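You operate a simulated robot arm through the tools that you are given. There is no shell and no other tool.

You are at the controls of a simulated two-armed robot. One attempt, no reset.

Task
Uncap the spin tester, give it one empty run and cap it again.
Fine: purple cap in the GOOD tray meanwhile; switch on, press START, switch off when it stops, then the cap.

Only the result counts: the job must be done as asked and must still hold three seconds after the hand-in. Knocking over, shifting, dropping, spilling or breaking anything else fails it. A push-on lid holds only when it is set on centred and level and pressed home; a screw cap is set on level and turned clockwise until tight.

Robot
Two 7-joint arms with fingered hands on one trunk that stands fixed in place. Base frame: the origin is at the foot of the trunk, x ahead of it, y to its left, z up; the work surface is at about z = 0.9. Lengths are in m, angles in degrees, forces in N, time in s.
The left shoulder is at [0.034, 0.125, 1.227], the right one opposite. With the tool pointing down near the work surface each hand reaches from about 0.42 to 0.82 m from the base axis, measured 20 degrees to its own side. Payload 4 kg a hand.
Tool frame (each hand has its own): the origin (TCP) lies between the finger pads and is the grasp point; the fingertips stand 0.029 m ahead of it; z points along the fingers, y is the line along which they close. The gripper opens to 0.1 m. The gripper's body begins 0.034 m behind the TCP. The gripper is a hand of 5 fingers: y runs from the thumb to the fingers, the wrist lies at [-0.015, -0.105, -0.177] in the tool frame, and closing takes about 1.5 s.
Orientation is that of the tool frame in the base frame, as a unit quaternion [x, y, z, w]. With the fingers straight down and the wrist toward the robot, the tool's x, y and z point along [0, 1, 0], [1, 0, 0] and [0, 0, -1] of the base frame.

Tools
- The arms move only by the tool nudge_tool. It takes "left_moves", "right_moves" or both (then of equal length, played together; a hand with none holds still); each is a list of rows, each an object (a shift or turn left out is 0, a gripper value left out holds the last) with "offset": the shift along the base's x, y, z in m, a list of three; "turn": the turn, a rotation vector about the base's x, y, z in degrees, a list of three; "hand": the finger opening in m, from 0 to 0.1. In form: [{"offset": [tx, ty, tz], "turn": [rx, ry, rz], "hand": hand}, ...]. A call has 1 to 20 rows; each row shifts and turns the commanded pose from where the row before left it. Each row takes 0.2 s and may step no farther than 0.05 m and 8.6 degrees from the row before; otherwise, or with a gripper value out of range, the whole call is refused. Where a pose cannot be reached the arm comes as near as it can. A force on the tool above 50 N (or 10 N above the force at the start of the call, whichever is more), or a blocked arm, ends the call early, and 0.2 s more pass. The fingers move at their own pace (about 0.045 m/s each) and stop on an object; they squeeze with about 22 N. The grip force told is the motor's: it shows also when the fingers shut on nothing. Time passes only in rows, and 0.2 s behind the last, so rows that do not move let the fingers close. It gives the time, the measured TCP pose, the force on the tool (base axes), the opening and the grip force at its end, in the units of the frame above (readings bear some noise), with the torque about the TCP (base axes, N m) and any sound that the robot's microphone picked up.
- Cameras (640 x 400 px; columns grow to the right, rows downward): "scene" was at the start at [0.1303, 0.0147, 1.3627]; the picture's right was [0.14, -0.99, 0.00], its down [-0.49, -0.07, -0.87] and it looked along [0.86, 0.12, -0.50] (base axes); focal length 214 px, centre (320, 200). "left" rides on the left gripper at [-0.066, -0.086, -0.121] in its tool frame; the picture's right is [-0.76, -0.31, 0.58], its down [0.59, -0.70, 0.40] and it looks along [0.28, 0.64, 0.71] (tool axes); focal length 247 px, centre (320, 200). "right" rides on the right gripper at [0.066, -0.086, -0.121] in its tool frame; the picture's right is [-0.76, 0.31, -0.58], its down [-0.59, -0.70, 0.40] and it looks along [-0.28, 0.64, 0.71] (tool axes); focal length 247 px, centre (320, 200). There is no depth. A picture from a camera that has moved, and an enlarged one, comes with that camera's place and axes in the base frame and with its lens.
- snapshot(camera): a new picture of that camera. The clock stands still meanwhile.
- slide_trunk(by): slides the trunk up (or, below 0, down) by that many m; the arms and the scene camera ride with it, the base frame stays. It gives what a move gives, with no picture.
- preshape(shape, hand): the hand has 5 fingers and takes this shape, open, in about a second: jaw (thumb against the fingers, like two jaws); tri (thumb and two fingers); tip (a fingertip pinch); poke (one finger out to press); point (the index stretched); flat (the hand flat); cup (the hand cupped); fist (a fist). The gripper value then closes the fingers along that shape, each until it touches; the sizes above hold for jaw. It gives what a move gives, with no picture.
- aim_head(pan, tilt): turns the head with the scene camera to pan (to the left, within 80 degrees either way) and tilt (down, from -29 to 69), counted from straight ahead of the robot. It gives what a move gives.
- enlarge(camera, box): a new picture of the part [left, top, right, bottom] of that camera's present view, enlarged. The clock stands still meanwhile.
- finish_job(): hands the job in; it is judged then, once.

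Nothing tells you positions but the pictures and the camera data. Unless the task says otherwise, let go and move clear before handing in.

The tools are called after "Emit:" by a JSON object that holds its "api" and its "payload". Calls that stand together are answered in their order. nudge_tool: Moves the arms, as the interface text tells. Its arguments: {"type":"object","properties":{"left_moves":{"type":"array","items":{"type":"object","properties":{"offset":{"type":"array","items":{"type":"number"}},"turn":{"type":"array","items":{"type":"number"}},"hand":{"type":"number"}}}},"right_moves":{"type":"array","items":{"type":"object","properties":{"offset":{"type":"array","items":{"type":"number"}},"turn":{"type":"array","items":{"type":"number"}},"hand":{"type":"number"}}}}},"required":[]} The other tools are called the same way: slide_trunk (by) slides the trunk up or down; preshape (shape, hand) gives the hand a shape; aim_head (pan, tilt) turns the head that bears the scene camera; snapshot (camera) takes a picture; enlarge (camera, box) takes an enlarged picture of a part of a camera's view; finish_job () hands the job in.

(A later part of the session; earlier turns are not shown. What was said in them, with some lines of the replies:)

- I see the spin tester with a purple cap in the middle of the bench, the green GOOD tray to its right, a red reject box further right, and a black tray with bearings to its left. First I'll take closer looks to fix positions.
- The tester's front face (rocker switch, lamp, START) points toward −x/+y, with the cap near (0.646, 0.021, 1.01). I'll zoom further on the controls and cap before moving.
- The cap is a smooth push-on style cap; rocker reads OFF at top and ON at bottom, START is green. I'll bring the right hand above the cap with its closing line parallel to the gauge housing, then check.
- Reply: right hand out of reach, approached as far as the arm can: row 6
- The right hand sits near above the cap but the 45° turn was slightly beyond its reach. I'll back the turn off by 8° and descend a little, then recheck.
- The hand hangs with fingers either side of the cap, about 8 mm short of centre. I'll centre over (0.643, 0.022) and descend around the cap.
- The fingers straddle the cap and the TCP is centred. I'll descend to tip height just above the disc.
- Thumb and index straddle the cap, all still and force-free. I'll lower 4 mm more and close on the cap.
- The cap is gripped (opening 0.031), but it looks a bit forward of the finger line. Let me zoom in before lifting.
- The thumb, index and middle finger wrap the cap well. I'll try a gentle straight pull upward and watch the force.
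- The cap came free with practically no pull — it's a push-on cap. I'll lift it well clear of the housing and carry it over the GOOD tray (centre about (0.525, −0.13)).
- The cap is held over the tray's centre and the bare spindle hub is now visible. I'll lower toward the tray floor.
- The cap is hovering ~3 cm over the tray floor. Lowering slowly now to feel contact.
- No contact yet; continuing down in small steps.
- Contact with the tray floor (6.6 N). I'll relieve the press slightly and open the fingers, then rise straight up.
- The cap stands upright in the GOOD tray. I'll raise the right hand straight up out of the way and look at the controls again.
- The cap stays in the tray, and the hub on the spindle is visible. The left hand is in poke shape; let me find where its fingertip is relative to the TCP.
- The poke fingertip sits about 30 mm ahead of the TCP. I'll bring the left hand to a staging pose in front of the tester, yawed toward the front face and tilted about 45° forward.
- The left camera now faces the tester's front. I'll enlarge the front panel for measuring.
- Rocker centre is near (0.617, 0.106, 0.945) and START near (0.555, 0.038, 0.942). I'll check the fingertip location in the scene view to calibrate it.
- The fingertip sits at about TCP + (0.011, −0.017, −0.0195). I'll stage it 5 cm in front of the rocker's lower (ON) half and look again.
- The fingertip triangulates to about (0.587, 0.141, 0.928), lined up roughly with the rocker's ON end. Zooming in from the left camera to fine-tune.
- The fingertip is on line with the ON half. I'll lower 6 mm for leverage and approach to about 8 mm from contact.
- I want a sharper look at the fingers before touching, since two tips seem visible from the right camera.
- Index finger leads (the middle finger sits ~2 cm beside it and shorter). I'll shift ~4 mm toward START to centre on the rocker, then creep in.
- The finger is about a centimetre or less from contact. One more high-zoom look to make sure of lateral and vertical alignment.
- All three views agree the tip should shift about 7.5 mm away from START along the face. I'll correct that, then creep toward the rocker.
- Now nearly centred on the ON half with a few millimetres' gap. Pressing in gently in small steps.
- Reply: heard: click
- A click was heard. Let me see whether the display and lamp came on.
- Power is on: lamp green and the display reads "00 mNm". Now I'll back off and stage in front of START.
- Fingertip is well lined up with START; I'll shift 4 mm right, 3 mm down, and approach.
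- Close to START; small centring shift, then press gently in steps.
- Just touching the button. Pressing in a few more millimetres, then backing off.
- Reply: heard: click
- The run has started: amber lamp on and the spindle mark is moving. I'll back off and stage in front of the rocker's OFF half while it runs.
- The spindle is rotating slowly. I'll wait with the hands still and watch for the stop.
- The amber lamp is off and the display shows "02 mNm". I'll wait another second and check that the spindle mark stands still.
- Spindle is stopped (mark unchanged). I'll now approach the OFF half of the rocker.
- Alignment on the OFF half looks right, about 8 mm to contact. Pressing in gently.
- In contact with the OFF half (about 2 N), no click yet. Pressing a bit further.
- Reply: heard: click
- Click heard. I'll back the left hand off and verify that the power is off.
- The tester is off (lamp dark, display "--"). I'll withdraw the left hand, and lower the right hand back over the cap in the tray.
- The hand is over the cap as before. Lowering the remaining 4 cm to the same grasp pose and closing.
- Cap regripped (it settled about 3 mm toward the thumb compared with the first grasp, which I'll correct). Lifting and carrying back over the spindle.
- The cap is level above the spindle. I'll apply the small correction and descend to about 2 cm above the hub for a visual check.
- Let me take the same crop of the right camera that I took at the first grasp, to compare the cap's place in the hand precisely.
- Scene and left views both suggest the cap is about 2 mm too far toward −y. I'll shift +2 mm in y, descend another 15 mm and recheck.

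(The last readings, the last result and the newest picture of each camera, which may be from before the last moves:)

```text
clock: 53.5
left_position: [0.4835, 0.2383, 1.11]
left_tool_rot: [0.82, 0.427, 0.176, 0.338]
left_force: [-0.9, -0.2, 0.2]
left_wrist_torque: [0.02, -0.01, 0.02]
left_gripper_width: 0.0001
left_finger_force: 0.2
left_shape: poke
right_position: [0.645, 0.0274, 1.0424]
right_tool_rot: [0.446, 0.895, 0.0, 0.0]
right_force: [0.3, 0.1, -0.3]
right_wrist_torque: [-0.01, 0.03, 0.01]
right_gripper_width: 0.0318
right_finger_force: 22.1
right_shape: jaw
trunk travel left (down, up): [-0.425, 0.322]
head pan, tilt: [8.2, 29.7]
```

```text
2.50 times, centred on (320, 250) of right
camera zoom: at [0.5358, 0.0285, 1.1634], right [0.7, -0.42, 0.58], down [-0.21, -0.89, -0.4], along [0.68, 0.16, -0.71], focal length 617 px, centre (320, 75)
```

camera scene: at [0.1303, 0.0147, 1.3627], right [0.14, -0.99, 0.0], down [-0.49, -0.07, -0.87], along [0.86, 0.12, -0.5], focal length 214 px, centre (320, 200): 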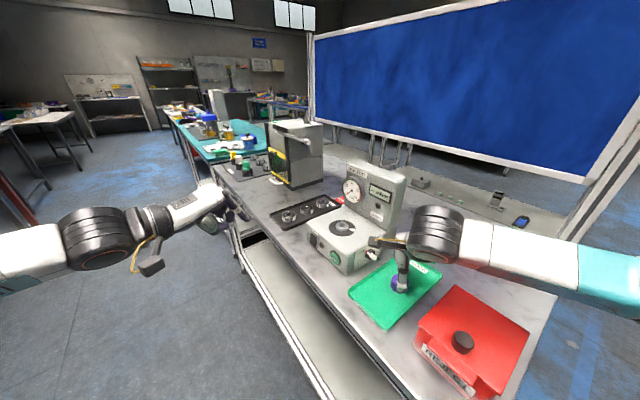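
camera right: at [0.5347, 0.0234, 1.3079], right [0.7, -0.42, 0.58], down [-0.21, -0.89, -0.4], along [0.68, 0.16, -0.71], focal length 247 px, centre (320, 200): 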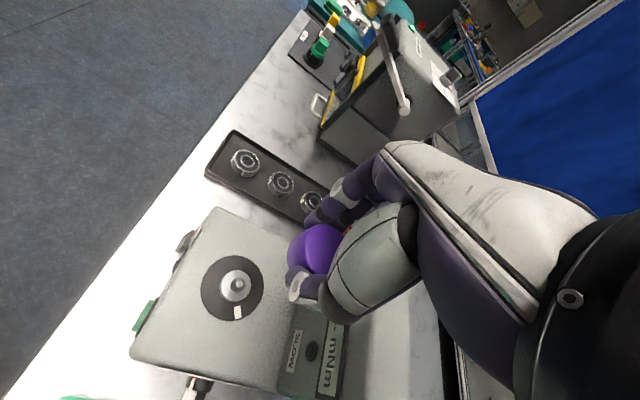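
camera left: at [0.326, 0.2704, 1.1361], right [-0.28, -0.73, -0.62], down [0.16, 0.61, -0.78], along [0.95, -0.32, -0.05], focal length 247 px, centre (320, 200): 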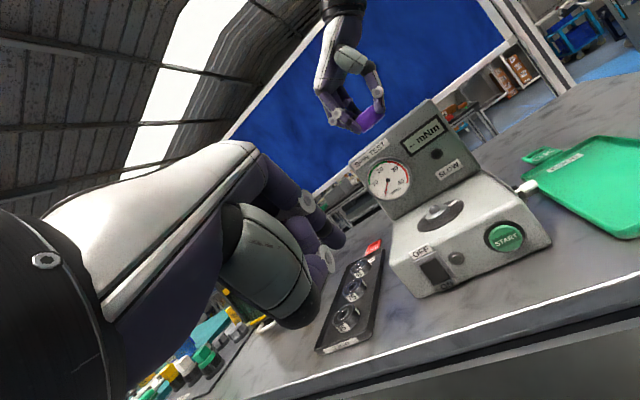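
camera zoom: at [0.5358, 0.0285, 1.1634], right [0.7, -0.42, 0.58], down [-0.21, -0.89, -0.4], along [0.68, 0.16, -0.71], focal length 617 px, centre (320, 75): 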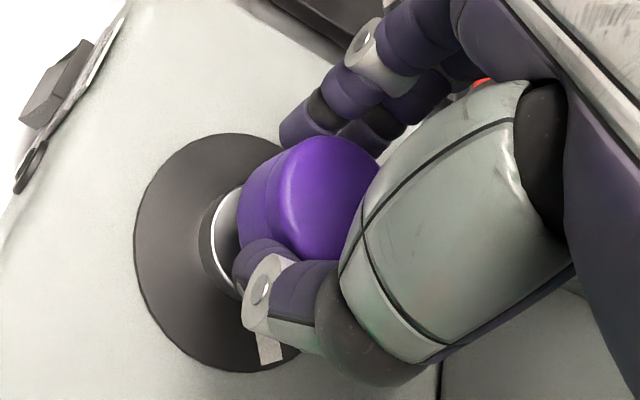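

The views now agree within about a millimetre. Lowering so the pin enters the cap, watching forces.

Emit:
{"api": "nudge_tool", "payload": {"right_moves": [{"offset": [0, 0, -0.005]}, {"offset": [0, 0, -0.005]}, {}, {}]}}

Emit:
{"api": "enlarge", "payload": {"camera": "scene", "box": [325, 205, 365, 245]}}

Emit:
{"api": "enlarge", "payload": {"camera": "left", "box": [395, 160, 455, 220]}}

Emit:
{"api": "enlarge", "payload": {"camera": "right", "box": [240, 170, 400, 330]}}

```text
clock: 54.5
left_position: [0.4829, 0.2395, 1.1112]
left_tool_rot: [0.819, 0.427, 0.177, 0.339]
left_force: [-1.0, 0.7, -0.1]
left_wrist_torque: [0.03, 0.04, 0.03]
left_gripper_width: 0.0
left_finger_force: 0.0
left_shape: poke
right_position: [0.6435, 0.0288, 1.0345]
right_tool_rot: [0.446, 0.895, -0.001, 0.0]
right_force: [0.3, 1.0, 1.0]
right_wrist_torque: [0.01, 0.01, -0.02]
right_gripper_width: 0.0316
right_finger_force: 22.5
right_shape: jaw
trunk travel left (down, up): [-0.425, 0.322]
head pan, tilt: [8.2, 29.7]
```

```text
10.00 times, centred on (345, 225) of scene
camera zoom: at [0.1303, 0.0148, 1.3627], right [0.14, -0.99, 0.0], down [-0.49, -0.07, -0.87], along [0.86, 0.12, -0.5], focal length 2145 px, centre (70, -50)
```

zoom: 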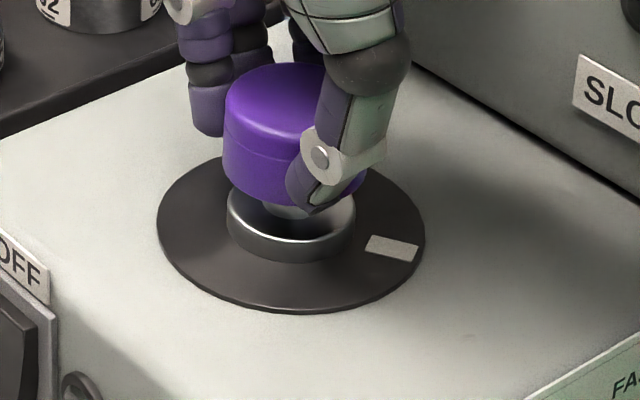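

```text
6.67 times, centred on (425, 190) of left
camera zoom: at [0.3258, 0.27, 1.1364], right [-0.28, -0.73, -0.62], down [0.16, 0.61, -0.78], along [0.95, -0.32, -0.05], focal length 1646 px, centre (-380, 267)
```

zoom: 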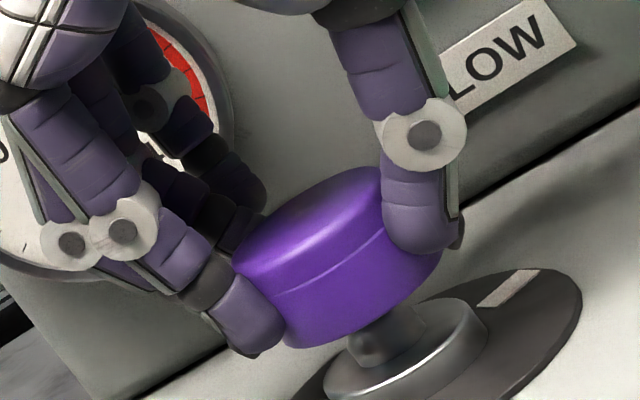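

```text
2.50 times, centred on (320, 250) of right
camera zoom: at [0.5353, 0.0284, 1.154], right [0.7, -0.42, 0.58], down [-0.21, -0.89, -0.4], along [0.68, 0.16, -0.71], focal length 617 px, centre (320, 75)
```

zoom: 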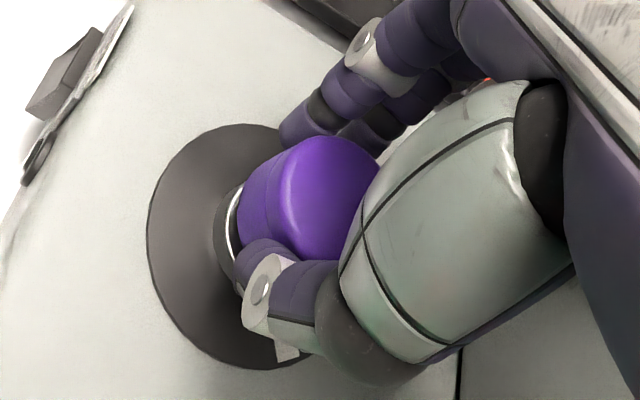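

The pin is entering the cap centrally. Continuing down in small steps with force checks.

Emit:
{"api": "nudge_tool", "payload": {"right_moves": [{"offset": [0, 0, -0.003]}, {"offset": [0, 0, -0.003]}, {}]}}

Emit:
{"api": "enlarge", "payload": {"camera": "scene", "box": [325, 205, 365, 245]}}

Emit:
{"api": "enlarge", "payload": {"camera": "left", "box": [395, 160, 455, 220]}}

```text
clock: 55.3
left_position: [0.4828, 0.2393, 1.1106]
left_tool_rot: [0.819, 0.427, 0.176, 0.339]
left_force: [-0.6, -0.4, 0.1]
left_wrist_torque: [-0.05, 0.0, 0.0]
left_gripper_width: 0.0002
left_finger_force: 0.0
left_shape: poke
right_position: [0.643, 0.0277, 1.0274]
right_tool_rot: [0.446, 0.895, 0.0, 0.0]
right_force: [0.3, 0.3, -0.1]
right_wrist_torque: [0.01, -0.02, 0.01]
right_gripper_width: 0.032
right_finger_force: 22.9
right_shape: jaw
trunk travel left (down, up): [-0.425, 0.322]
head pan, tilt: [8.2, 29.7]
```

```text
10.00 times, centred on (345, 225) of scene
camera zoom: at [0.1303, 0.0148, 1.3627], right [0.14, -0.99, 0.0], down [-0.49, -0.07, -0.87], along [0.86, 0.12, -0.5], focal length 2145 px, centre (70, -50)
```

zoom: 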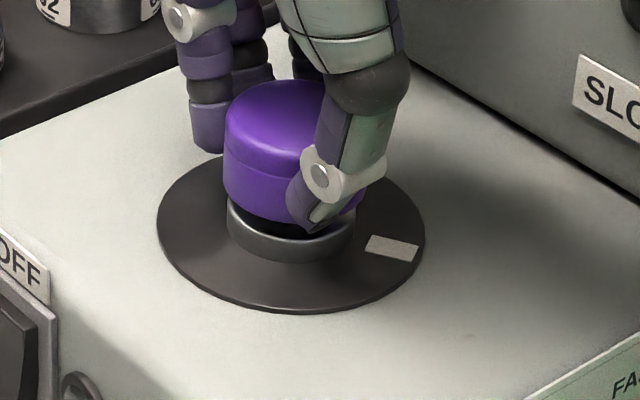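

```text
6.67 times, centred on (425, 190) of left
camera zoom: at [0.3258, 0.27, 1.1364], right [-0.28, -0.73, -0.62], down [0.16, 0.61, -0.78], along [0.95, -0.32, -0.05], focal length 1646 px, centre (-380, 267)
```

zoom: 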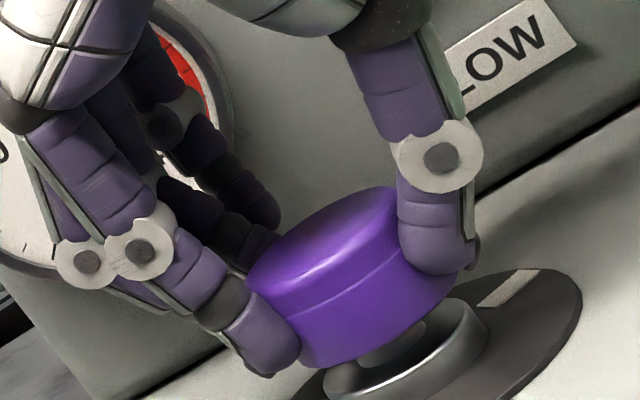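

Alignment still good and no contact force. Continuing down toward the seat.

Emit:
{"api": "nudge_tool", "payload": {"right_moves": [{"offset": [0, 0, -0.002]}, {"offset": [0, 0, -0.002]}, {}]}}

Emit:
{"api": "enlarge", "payload": {"camera": "scene", "box": [325, 205, 365, 245]}}

```text
clock: 56.1
left_position: [0.4819, 0.2406, 1.1097]
left_tool_rot: [0.819, 0.427, 0.176, 0.34]
left_force: [-0.6, 0.7, 0.1]
left_wrist_torque: [-0.01, 0.02, -0.03]
left_gripper_width: 0.0
left_finger_force: 0.1
left_shape: poke
right_position: [0.6419, 0.0273, 1.0243]
right_tool_rot: [0.446, 0.895, 0.0, -0.001]
right_force: [2.5, 0.7, 3.2]
right_wrist_torque: [0.04, -0.14, 0.03]
right_gripper_width: 0.0319
right_finger_force: 22.0
right_shape: jaw
trunk travel left (down, up): [-0.425, 0.322]
head pan, tilt: [8.2, 29.7]
```

```text
10.00 times, centred on (345, 225) of scene
camera zoom: at [0.1304, 0.0148, 1.3627], right [0.14, -0.99, 0.0], down [-0.49, -0.07, -0.87], along [0.86, 0.12, -0.5], focal length 2145 px, centre (70, -50)
```

zoom: 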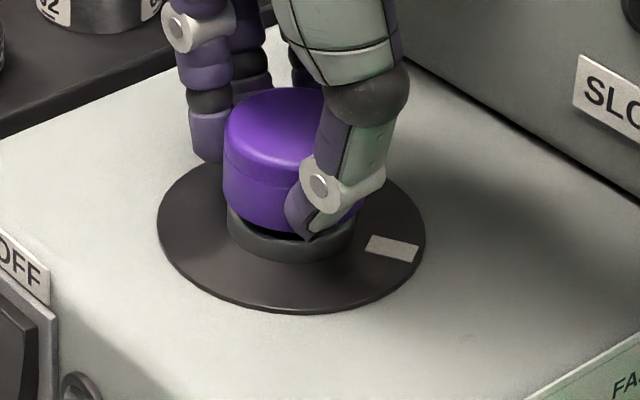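

First contact: about 3 N up with a sideways push in +x, so the cap wants to go about a millimetre toward +x. I'll shift that way and check.

Emit:
{"api": "nudge_tool", "payload": {"right_moves": [{"offset": [0.001, 0.0003, 0]}, {}]}}

```text
clock: 56.7
left_position: [0.4842, 0.2397, 1.1105]
left_tool_rot: [0.82, 0.427, 0.176, 0.339]
left_force: [-0.1, -0.4, 0.4]
left_wrist_torque: [-0.02, -0.03, -0.01]
left_gripper_width: 0.0002
left_finger_force: 0.1
left_shape: poke
right_position: [0.6438, 0.0278, 1.0224]
right_tool_rot: [0.446, 0.895, -0.001, -0.001]
right_force: [1.5, -0.9, -0.2]
right_wrist_torque: [0.0, -0.04, 0.02]
right_gripper_width: 0.0316
right_finger_force: 22.1
right_shape: jaw
trunk travel left (down, up): [-0.425, 0.322]
head pan, tilt: [8.2, 29.7]
```

The vertical force vanished and the hand sank slightly: the cap is engaging. Lowering more.

Emit:
{"api": "nudge_tool", "payload": {"right_moves": [{"offset": [0.0003, 0, -0.002]}, {}]}}

Emit:
{"api": "enlarge", "payload": {"camera": "scene", "box": [325, 205, 365, 245]}}

```text
clock: 57.3
left_position: [0.4828, 0.2396, 1.1106]
left_tool_rot: [0.82, 0.426, 0.176, 0.34]
left_force: [0.3, 0.2, 0.2]
left_wrist_torque: [0.03, 0.0, 0.0]
left_gripper_width: 0.0
left_finger_force: 0.1
left_shape: poke
right_position: [0.6436, 0.0282, 1.0223]
right_tool_rot: [0.447, 0.895, -0.001, -0.001]
right_force: [-0.5, 0.4, 0.2]
right_wrist_torque: [0.0, -0.01, 0.01]
right_gripper_width: 0.0316
right_finger_force: 21.7
right_shape: jaw
trunk travel left (down, up): [-0.425, 0.322]
head pan, tilt: [8.2, 29.7]
```

```text
10.00 times, centred on (345, 225) of scene
camera zoom: at [0.1302, 0.0148, 1.3627], right [0.14, -0.99, 0.0], down [-0.49, -0.07, -0.87], along [0.86, 0.12, -0.5], focal length 2145 px, centre (70, -50)
```

zoom: 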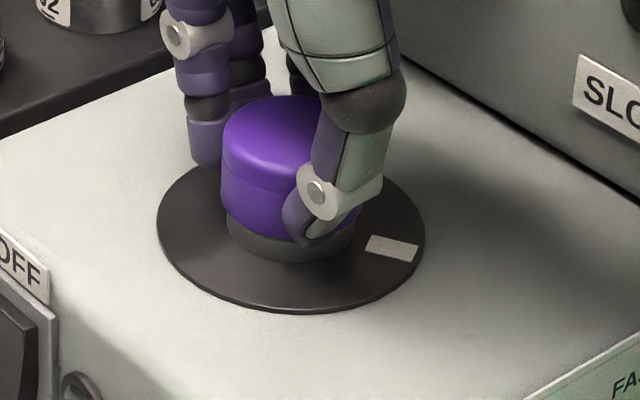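

Emit:
{"api": "nudge_tool", "payload": {"right_moves": [{"offset": [0, 0, -0.002]}, {}]}}

```text
clock: 57.9
left_position: [0.4836, 0.2399, 1.1108]
left_tool_rot: [0.82, 0.427, 0.176, 0.339]
left_force: [-0.1, 0.0, 0.1]
left_wrist_torque: [-0.01, 0.02, -0.01]
left_gripper_width: 0.0
left_finger_force: 0.1
left_shape: poke
right_position: [0.646, 0.0283, 1.0206]
right_tool_rot: [0.446, 0.895, 0.0, 0.0]
right_force: [-0.1, 0.6, -0.7]
right_wrist_torque: [-0.03, 0.0, 0.02]
right_gripper_width: 0.0316
right_finger_force: 22.3
right_shape: jaw
trunk travel left (down, up): [-0.425, 0.322]
head pan, tilt: [8.2, 29.7]
```

Emit:
{"api": "nudge_tool", "payload": {"right_moves": [{"offset": [0, 0, -0.0015]}, {}]}}

Emit:
{"api": "enlarge", "payload": {"camera": "scene", "box": [325, 205, 365, 245]}}

Emit:
{"api": "enlarge", "payload": {"camera": "left", "box": [395, 160, 455, 220]}}

```text
clock: 58.5
left_position: [0.4819, 0.2389, 1.1098]
left_tool_rot: [0.82, 0.426, 0.175, 0.34]
left_force: [0.8, 0.2, -0.1]
left_wrist_torque: [0.03, 0.0, 0.04]
left_gripper_width: 0.0001
left_finger_force: 0.1
left_shape: poke
right_position: [0.6438, 0.0289, 1.0178]
right_tool_rot: [0.446, 0.895, 0.0, 0.001]
right_force: [0.7, 1.0, 2.8]
right_wrist_torque: [0.02, -0.04, 0.03]
right_gripper_width: 0.0319
right_finger_force: 21.8
right_shape: jaw
trunk travel left (down, up): [-0.425, 0.322]
head pan, tilt: [8.2, 29.7]
```

```text
10.00 times, centred on (345, 225) of scene
camera zoom: at [0.1301, 0.0147, 1.3627], right [0.14, -0.99, 0.0], down [-0.49, -0.07, -0.87], along [0.86, 0.12, -0.5], focal length 2145 px, centre (70, -50)
```

zoom: 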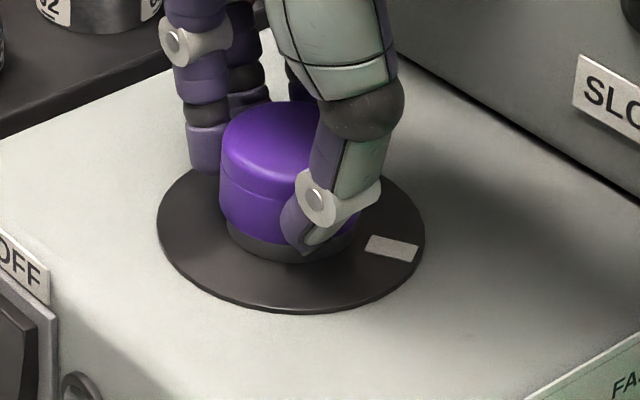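

```text
6.67 times, centred on (425, 190) of left
camera zoom: at [0.3255, 0.27, 1.1366], right [-0.28, -0.73, -0.62], down [0.16, 0.61, -0.78], along [0.95, -0.32, -0.05], focal length 1646 px, centre (-380, 267)
```

zoom: 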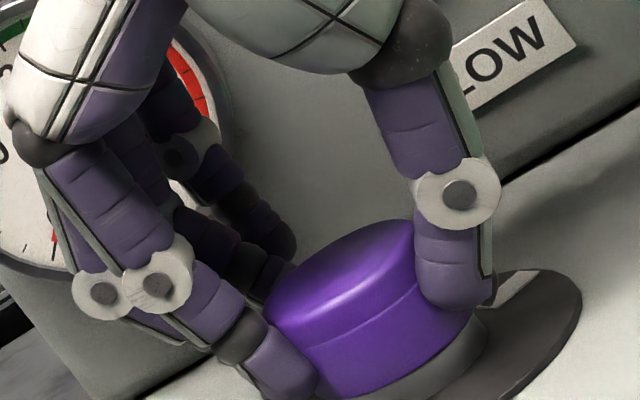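

The cap appears at its seated height with light upward force. Now pressing it home gradually.

Emit:
{"api": "nudge_tool", "payload": {"right_moves": [{"offset": [0, 0, -0.0015]}, {}]}}

```text
clock: 59.1
left_position: [0.4823, 0.2396, 1.1105]
left_tool_rot: [0.82, 0.426, 0.177, 0.34]
left_force: [-0.1, -0.1, 1.2]
left_wrist_torque: [0.01, -0.04, 0.02]
left_gripper_width: 0.0
left_finger_force: 0.0
left_shape: poke
right_position: [0.6439, 0.0287, 1.0181]
right_tool_rot: [0.445, 0.895, 0.0, 0.0]
right_force: [0.8, -1.5, 9.0]
right_wrist_torque: [-0.02, -0.13, -0.01]
right_gripper_width: 0.0321
right_finger_force: 22.3
right_shape: jaw
trunk travel left (down, up): [-0.425, 0.322]
head pan, tilt: [8.2, 29.7]
```

Emit:
{"api": "nudge_tool", "payload": {"right_moves": [{"offset": [0, 0, -0.002]}, {"offset": [0, 0, -0.001]}, {}, {}]}}

Emit:
{"api": "enlarge", "payload": {"camera": "scene", "box": [325, 205, 365, 245]}}

```text
clock: 60.1
left_position: [0.4801, 0.2397, 1.1114]
left_tool_rot: [0.819, 0.427, 0.177, 0.339]
left_force: [-0.3, -0.8, 0.2]
left_wrist_torque: [-0.03, -0.02, 0.02]
left_gripper_width: 0.0001
left_finger_force: 0.0
left_shape: poke
right_position: [0.6437, 0.028, 1.0171]
right_tool_rot: [0.446, 0.895, 0.003, 0.002]
right_force: [3.4, -1.5, 22.8]
right_wrist_torque: [-0.02, -0.24, 0.02]
right_gripper_width: 0.0332
right_finger_force: 21.6
right_shape: jaw
trunk travel left (down, up): [-0.425, 0.322]
head pan, tilt: [8.2, 29.7]
```

```text
10.00 times, centred on (345, 225) of scene
camera zoom: at [0.1283, 0.0145, 1.363], right [0.14, -0.99, 0.0], down [-0.49, -0.07, -0.87], along [0.86, 0.12, -0.49], focal length 2145 px, centre (70, -50)
```

zoom: 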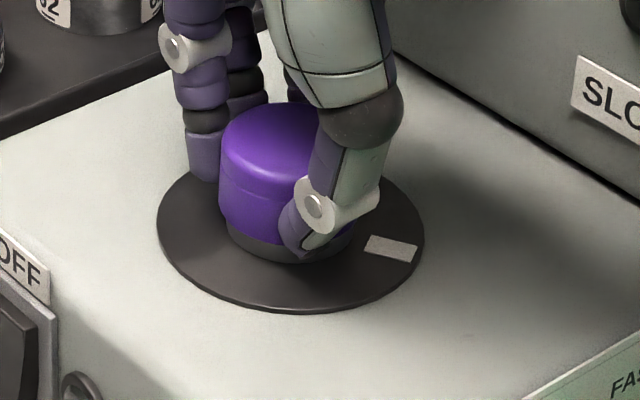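

Pressed with about 23 N and seated. I'll relax the press, open the fingers gently, and inspect the cap.

Emit:
{"api": "nudge_tool", "payload": {"right_moves": [{"offset": [0, 0, 0.002]}, {"offset": [0, 0, 0.0015]}, {}, {"hand": 0.045}, {"hand": 0.06}, {"hand": 0.08}, {"hand": 0.1}, {"hand": 0.1}, {"hand": 0.1}]}}

Emit:
{"api": "enlarge", "payload": {"camera": "scene", "box": [325, 205, 365, 245]}}

Emit:
{"api": "enlarge", "payload": {"camera": "left", "box": [395, 160, 455, 220]}}

Emit:
{"api": "enlarge", "payload": {"camera": "right", "box": [240, 170, 400, 330]}}

```text
clock: 62.1
left_position: [0.4825, 0.2402, 1.111]
left_tool_rot: [0.82, 0.427, 0.175, 0.339]
left_force: [-0.7, -0.3, -0.1]
left_wrist_torque: [0.03, -0.01, -0.02]
left_gripper_width: 0.0001
left_finger_force: 0.0
left_shape: poke
right_position: [0.6442, 0.0289, 1.0175]
right_tool_rot: [0.446, 0.895, 0.0, 0.001]
right_force: [0.8, -0.4, -0.1]
right_wrist_torque: [0.02, 0.0, 0.01]
right_gripper_width: 0.0998
right_finger_force: 0.1
right_shape: jaw
trunk travel left (down, up): [-0.425, 0.322]
head pan, tilt: [8.2, 29.7]
```

```text
10.00 times, centred on (345, 225) of scene
camera zoom: at [0.1303, 0.0148, 1.3627], right [0.14, -0.99, 0.0], down [-0.49, -0.07, -0.87], along [0.86, 0.12, -0.5], focal length 2145 px, centre (70, -50)
```

zoom: 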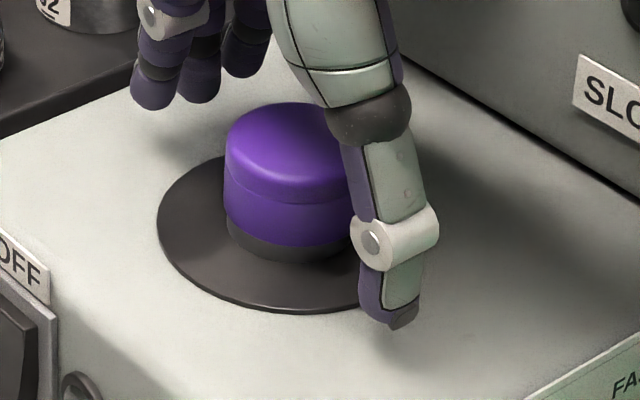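

```text
6.67 times, centred on (425, 190) of left
camera zoom: at [0.3257, 0.27, 1.1365], right [-0.28, -0.73, -0.62], down [0.16, 0.61, -0.78], along [0.95, -0.32, -0.05], focal length 1646 px, centre (-380, 267)
```

zoom: 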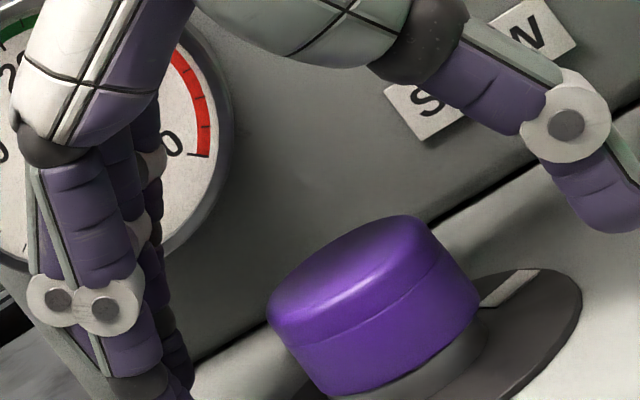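

```text
2.50 times, centred on (320, 250) of right
camera zoom: at [0.5365, 0.0285, 1.1375], right [0.7, -0.42, 0.58], down [-0.21, -0.89, -0.4], along [0.68, 0.16, -0.71], focal length 617 px, centre (320, 75)
```

zoom: 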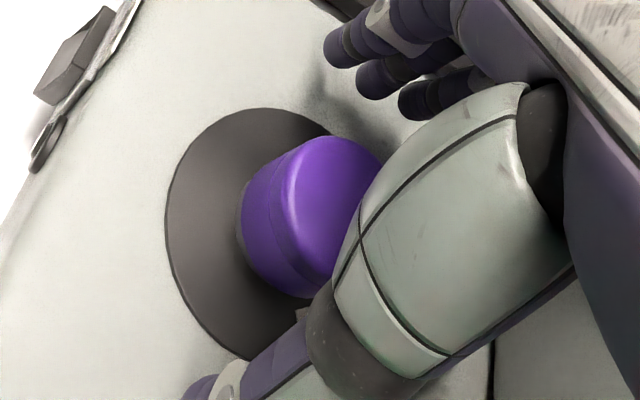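

The cap is sitting on the hub with hand open around it. Raising the right hand straight up to inspect.

Emit:
{"api": "nudge_tool", "payload": {"right_moves": [{"offset": [0, 0, 0.015]}, {"offset": [0, 0, 0.03]}, {"offset": [0, 0, 0.04]}, {"offset": [0, 0, 0.04]}, {"offset": [0, 0, 0.035]}, {}, {}]}}

Emit:
{"api": "enlarge", "payload": {"camera": "scene", "box": [300, 200, 400, 280]}}

Emit:
{"api": "enlarge", "payload": {"camera": "scene", "box": [325, 205, 365, 245]}}

Emit:
{"api": "enlarge", "payload": {"camera": "left", "box": [395, 160, 475, 240]}}

Emit:
{"api": "snapshot", "payload": {"camera": "right"}}

```text
clock: 63.7
left_position: [0.4837, 0.24, 1.1102]
left_tool_rot: [0.819, 0.427, 0.176, 0.34]
left_force: [0.7, 0.3, 0.8]
left_wrist_torque: [-0.01, 0.01, 0.02]
left_gripper_width: 0.0
left_finger_force: 0.0
left_shape: poke
right_position: [0.6444, 0.0274, 1.1783]
right_tool_rot: [0.447, 0.895, 0.0, 0.0]
right_force: [-0.9, 0.0, 0.3]
right_wrist_torque: [-0.03, 0.01, 0.0]
right_gripper_width: 0.1
right_finger_force: 0.0
right_shape: jaw
trunk travel left (down, up): [-0.425, 0.322]
head pan, tilt: [8.2, 29.7]
```

```text
5.00 times, centred on (350, 240) of scene
camera zoom: at [0.1301, 0.0149, 1.3627], right [0.14, -0.99, 0.0], down [-0.49, -0.07, -0.87], along [0.86, 0.12, -0.5], focal length 1072 px, centre (170, 0)
```

zoom: 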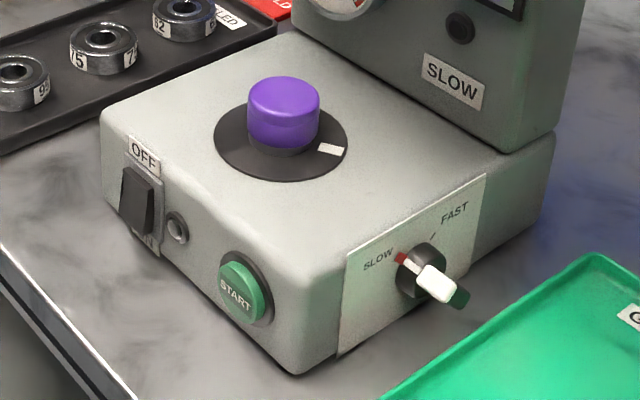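

```text
10.00 times, centred on (345, 225) of scene
camera zoom: at [0.1301, 0.0149, 1.3627], right [0.14, -0.99, 0.0], down [-0.49, -0.07, -0.87], along [0.86, 0.12, -0.5], focal length 2145 px, centre (70, -50)
```

zoom: 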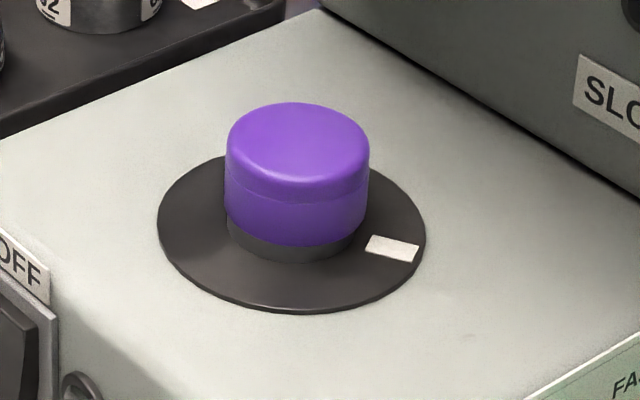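

```text
5.00 times, centred on (435, 200) of left
camera zoom: at [0.3256, 0.2701, 1.1365], right [-0.28, -0.73, -0.62], down [0.16, 0.61, -0.78], along [0.95, -0.32, -0.05], focal length 1235 px, centre (-255, 200)
```

zoom: 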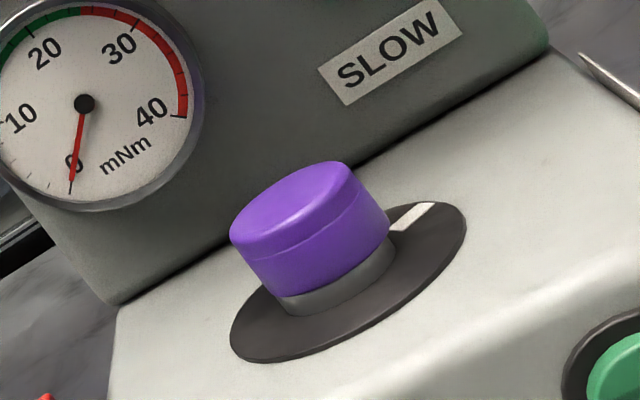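

```text
taken
camera right: at [0.5367, 0.0278, 1.2969], right [0.7, -0.42, 0.58], down [-0.21, -0.89, -0.4], along [0.68, 0.16, -0.71], focal length 247 px, centre (320, 200)
```

right: 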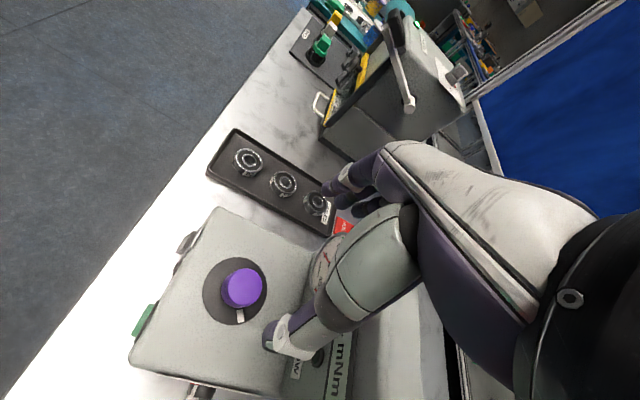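

The cap sits exactly as it did originally — same height, centred and level — and the rocker is OFF. I'll retreat both hands clear and take a final look.

Emit:
{"api": "nudge_tool", "payload": {"right_moves": [{"offset": [0, 0, 0.03]}, {"offset": [-0.022, -0.022, 0], "turn": [0, 0, -6]}, {"offset": [-0.022, -0.022, 0], "turn": [0, 0, -6]}, {"offset": [-0.022, -0.022, 0], "turn": [0, 0, -6]}, {"offset": [-0.022, -0.022, 0], "turn": [0, 0, -6]}, {"offset": [-0.022, -0.022, 0], "turn": [0, 0, -6]}, {"offset": [-0.02, -0.02, 0], "turn": [0, 0, -7]}, {}, {}], "left_moves": [{"offset": [0, 0.01, 0.02]}, {"offset": [0, 0.01, 0.02]}, {"offset": [0, 0.01, 0.02]}, {}, {}, {}, {}, {}, {}]}}

Emit:
{"api": "snapshot", "payload": {"camera": "scene"}}

Emit:
{"api": "enlarge", "payload": {"camera": "scene", "box": [260, 140, 460, 300]}}

Emit:
{"api": "enlarge", "payload": {"camera": "right", "box": [80, 40, 360, 280]}}

```text
clock: 65.7
left_position: [0.4837, 0.2689, 1.1642]
left_tool_rot: [0.82, 0.427, 0.176, 0.339]
left_force: [-0.8, 1.0, -0.1]
left_wrist_torque: [-0.01, -0.01, 0.0]
left_gripper_width: 0.0
left_finger_force: 0.1
left_shape: poke
left hand out of reach, approached as far as the arm can: row 2
right_position: [0.5138, -0.1016, 1.2054]
right_tool_rot: [0.708, 0.707, 0.0, 0.0]
right_force: [-0.3, -0.5, 0.0]
right_wrist_torque: [0.02, 0.0, -0.02]
right_gripper_width: 0.0999
right_finger_force: 0.1
right_shape: jaw
trunk travel left (down, up): [-0.425, 0.322]
head pan, tilt: [8.2, 29.7]
```

```text
taken
camera scene: at [0.1301, 0.0146, 1.3627], right [0.14, -0.99, 0.0], down [-0.49, -0.07, -0.87], along [0.86, 0.12, -0.5], focal length 214 px, centre (320, 200)
```

scene: 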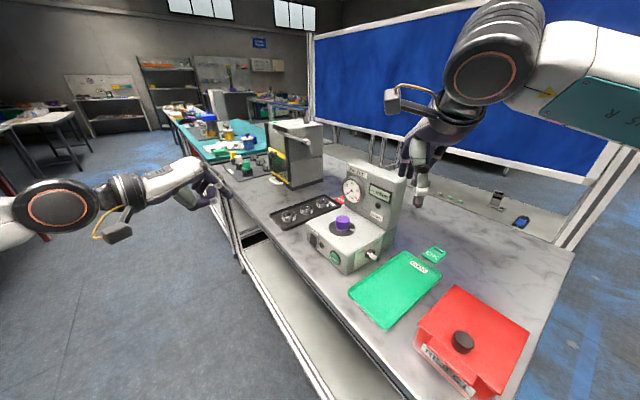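

```text
2.50 times, centred on (360, 220) of scene
camera zoom: at [0.1301, 0.0146, 1.3627], right [0.14, -0.99, 0.0], down [-0.49, -0.07, -0.87], along [0.86, 0.12, -0.5], focal length 536 px, centre (220, 150)
```

zoom: 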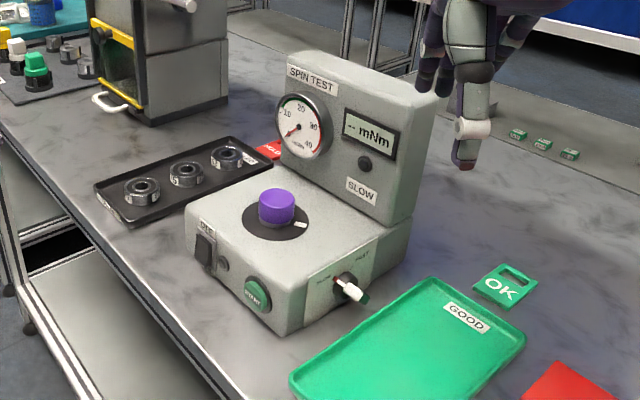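

```text
1.67 times, centred on (220, 160) of right
camera zoom: at [0.4288, -0.0372, 1.3276], right [0.31, -0.76, 0.58], down [-0.7, -0.59, -0.4], along [0.64, -0.28, -0.71], focal length 412 px, centre (487, 267)
```

zoom: 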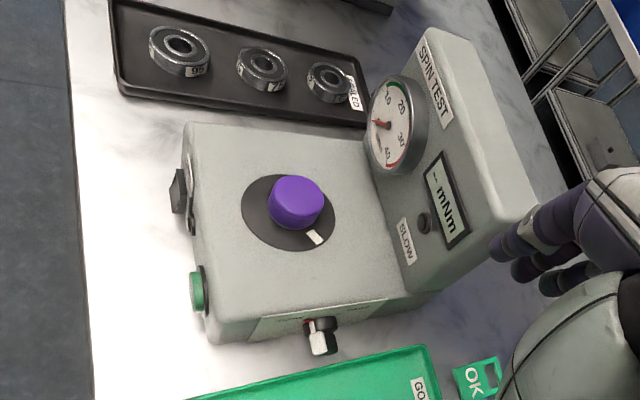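

Everything matches the start: cap seated level, tester off, and trays and bearings where they were. Both hands are clear, so I'm handing in.

Emit:
{"api": "finish_job", "payload": {}}

```text
The job is handed in.
```

I uncapped the spin tester, gave it one empty run and capped it again. The job is handed in, but no verdict came back with it.

- **Cap off:** the purple cap lifted off without resistance and stood in the GOOD tray during the run.
- **Run:** I switched the tester on, pressed START, and it ran at the SLOW setting it was already on. When it stopped, the display read "02 mNm". I checked that the spindle was still before switching off.
- **Cap on:** I pressed the cap home with about 23 N. In the pictures it sits at its starting height, centred and level.
- **Everything else:** the rocker is at OFF, the lamp is dark, and both hands are clear. The trays, bearings and red box look unmoved. The white mark on the spindle disc now points a different way because the spindle turned.
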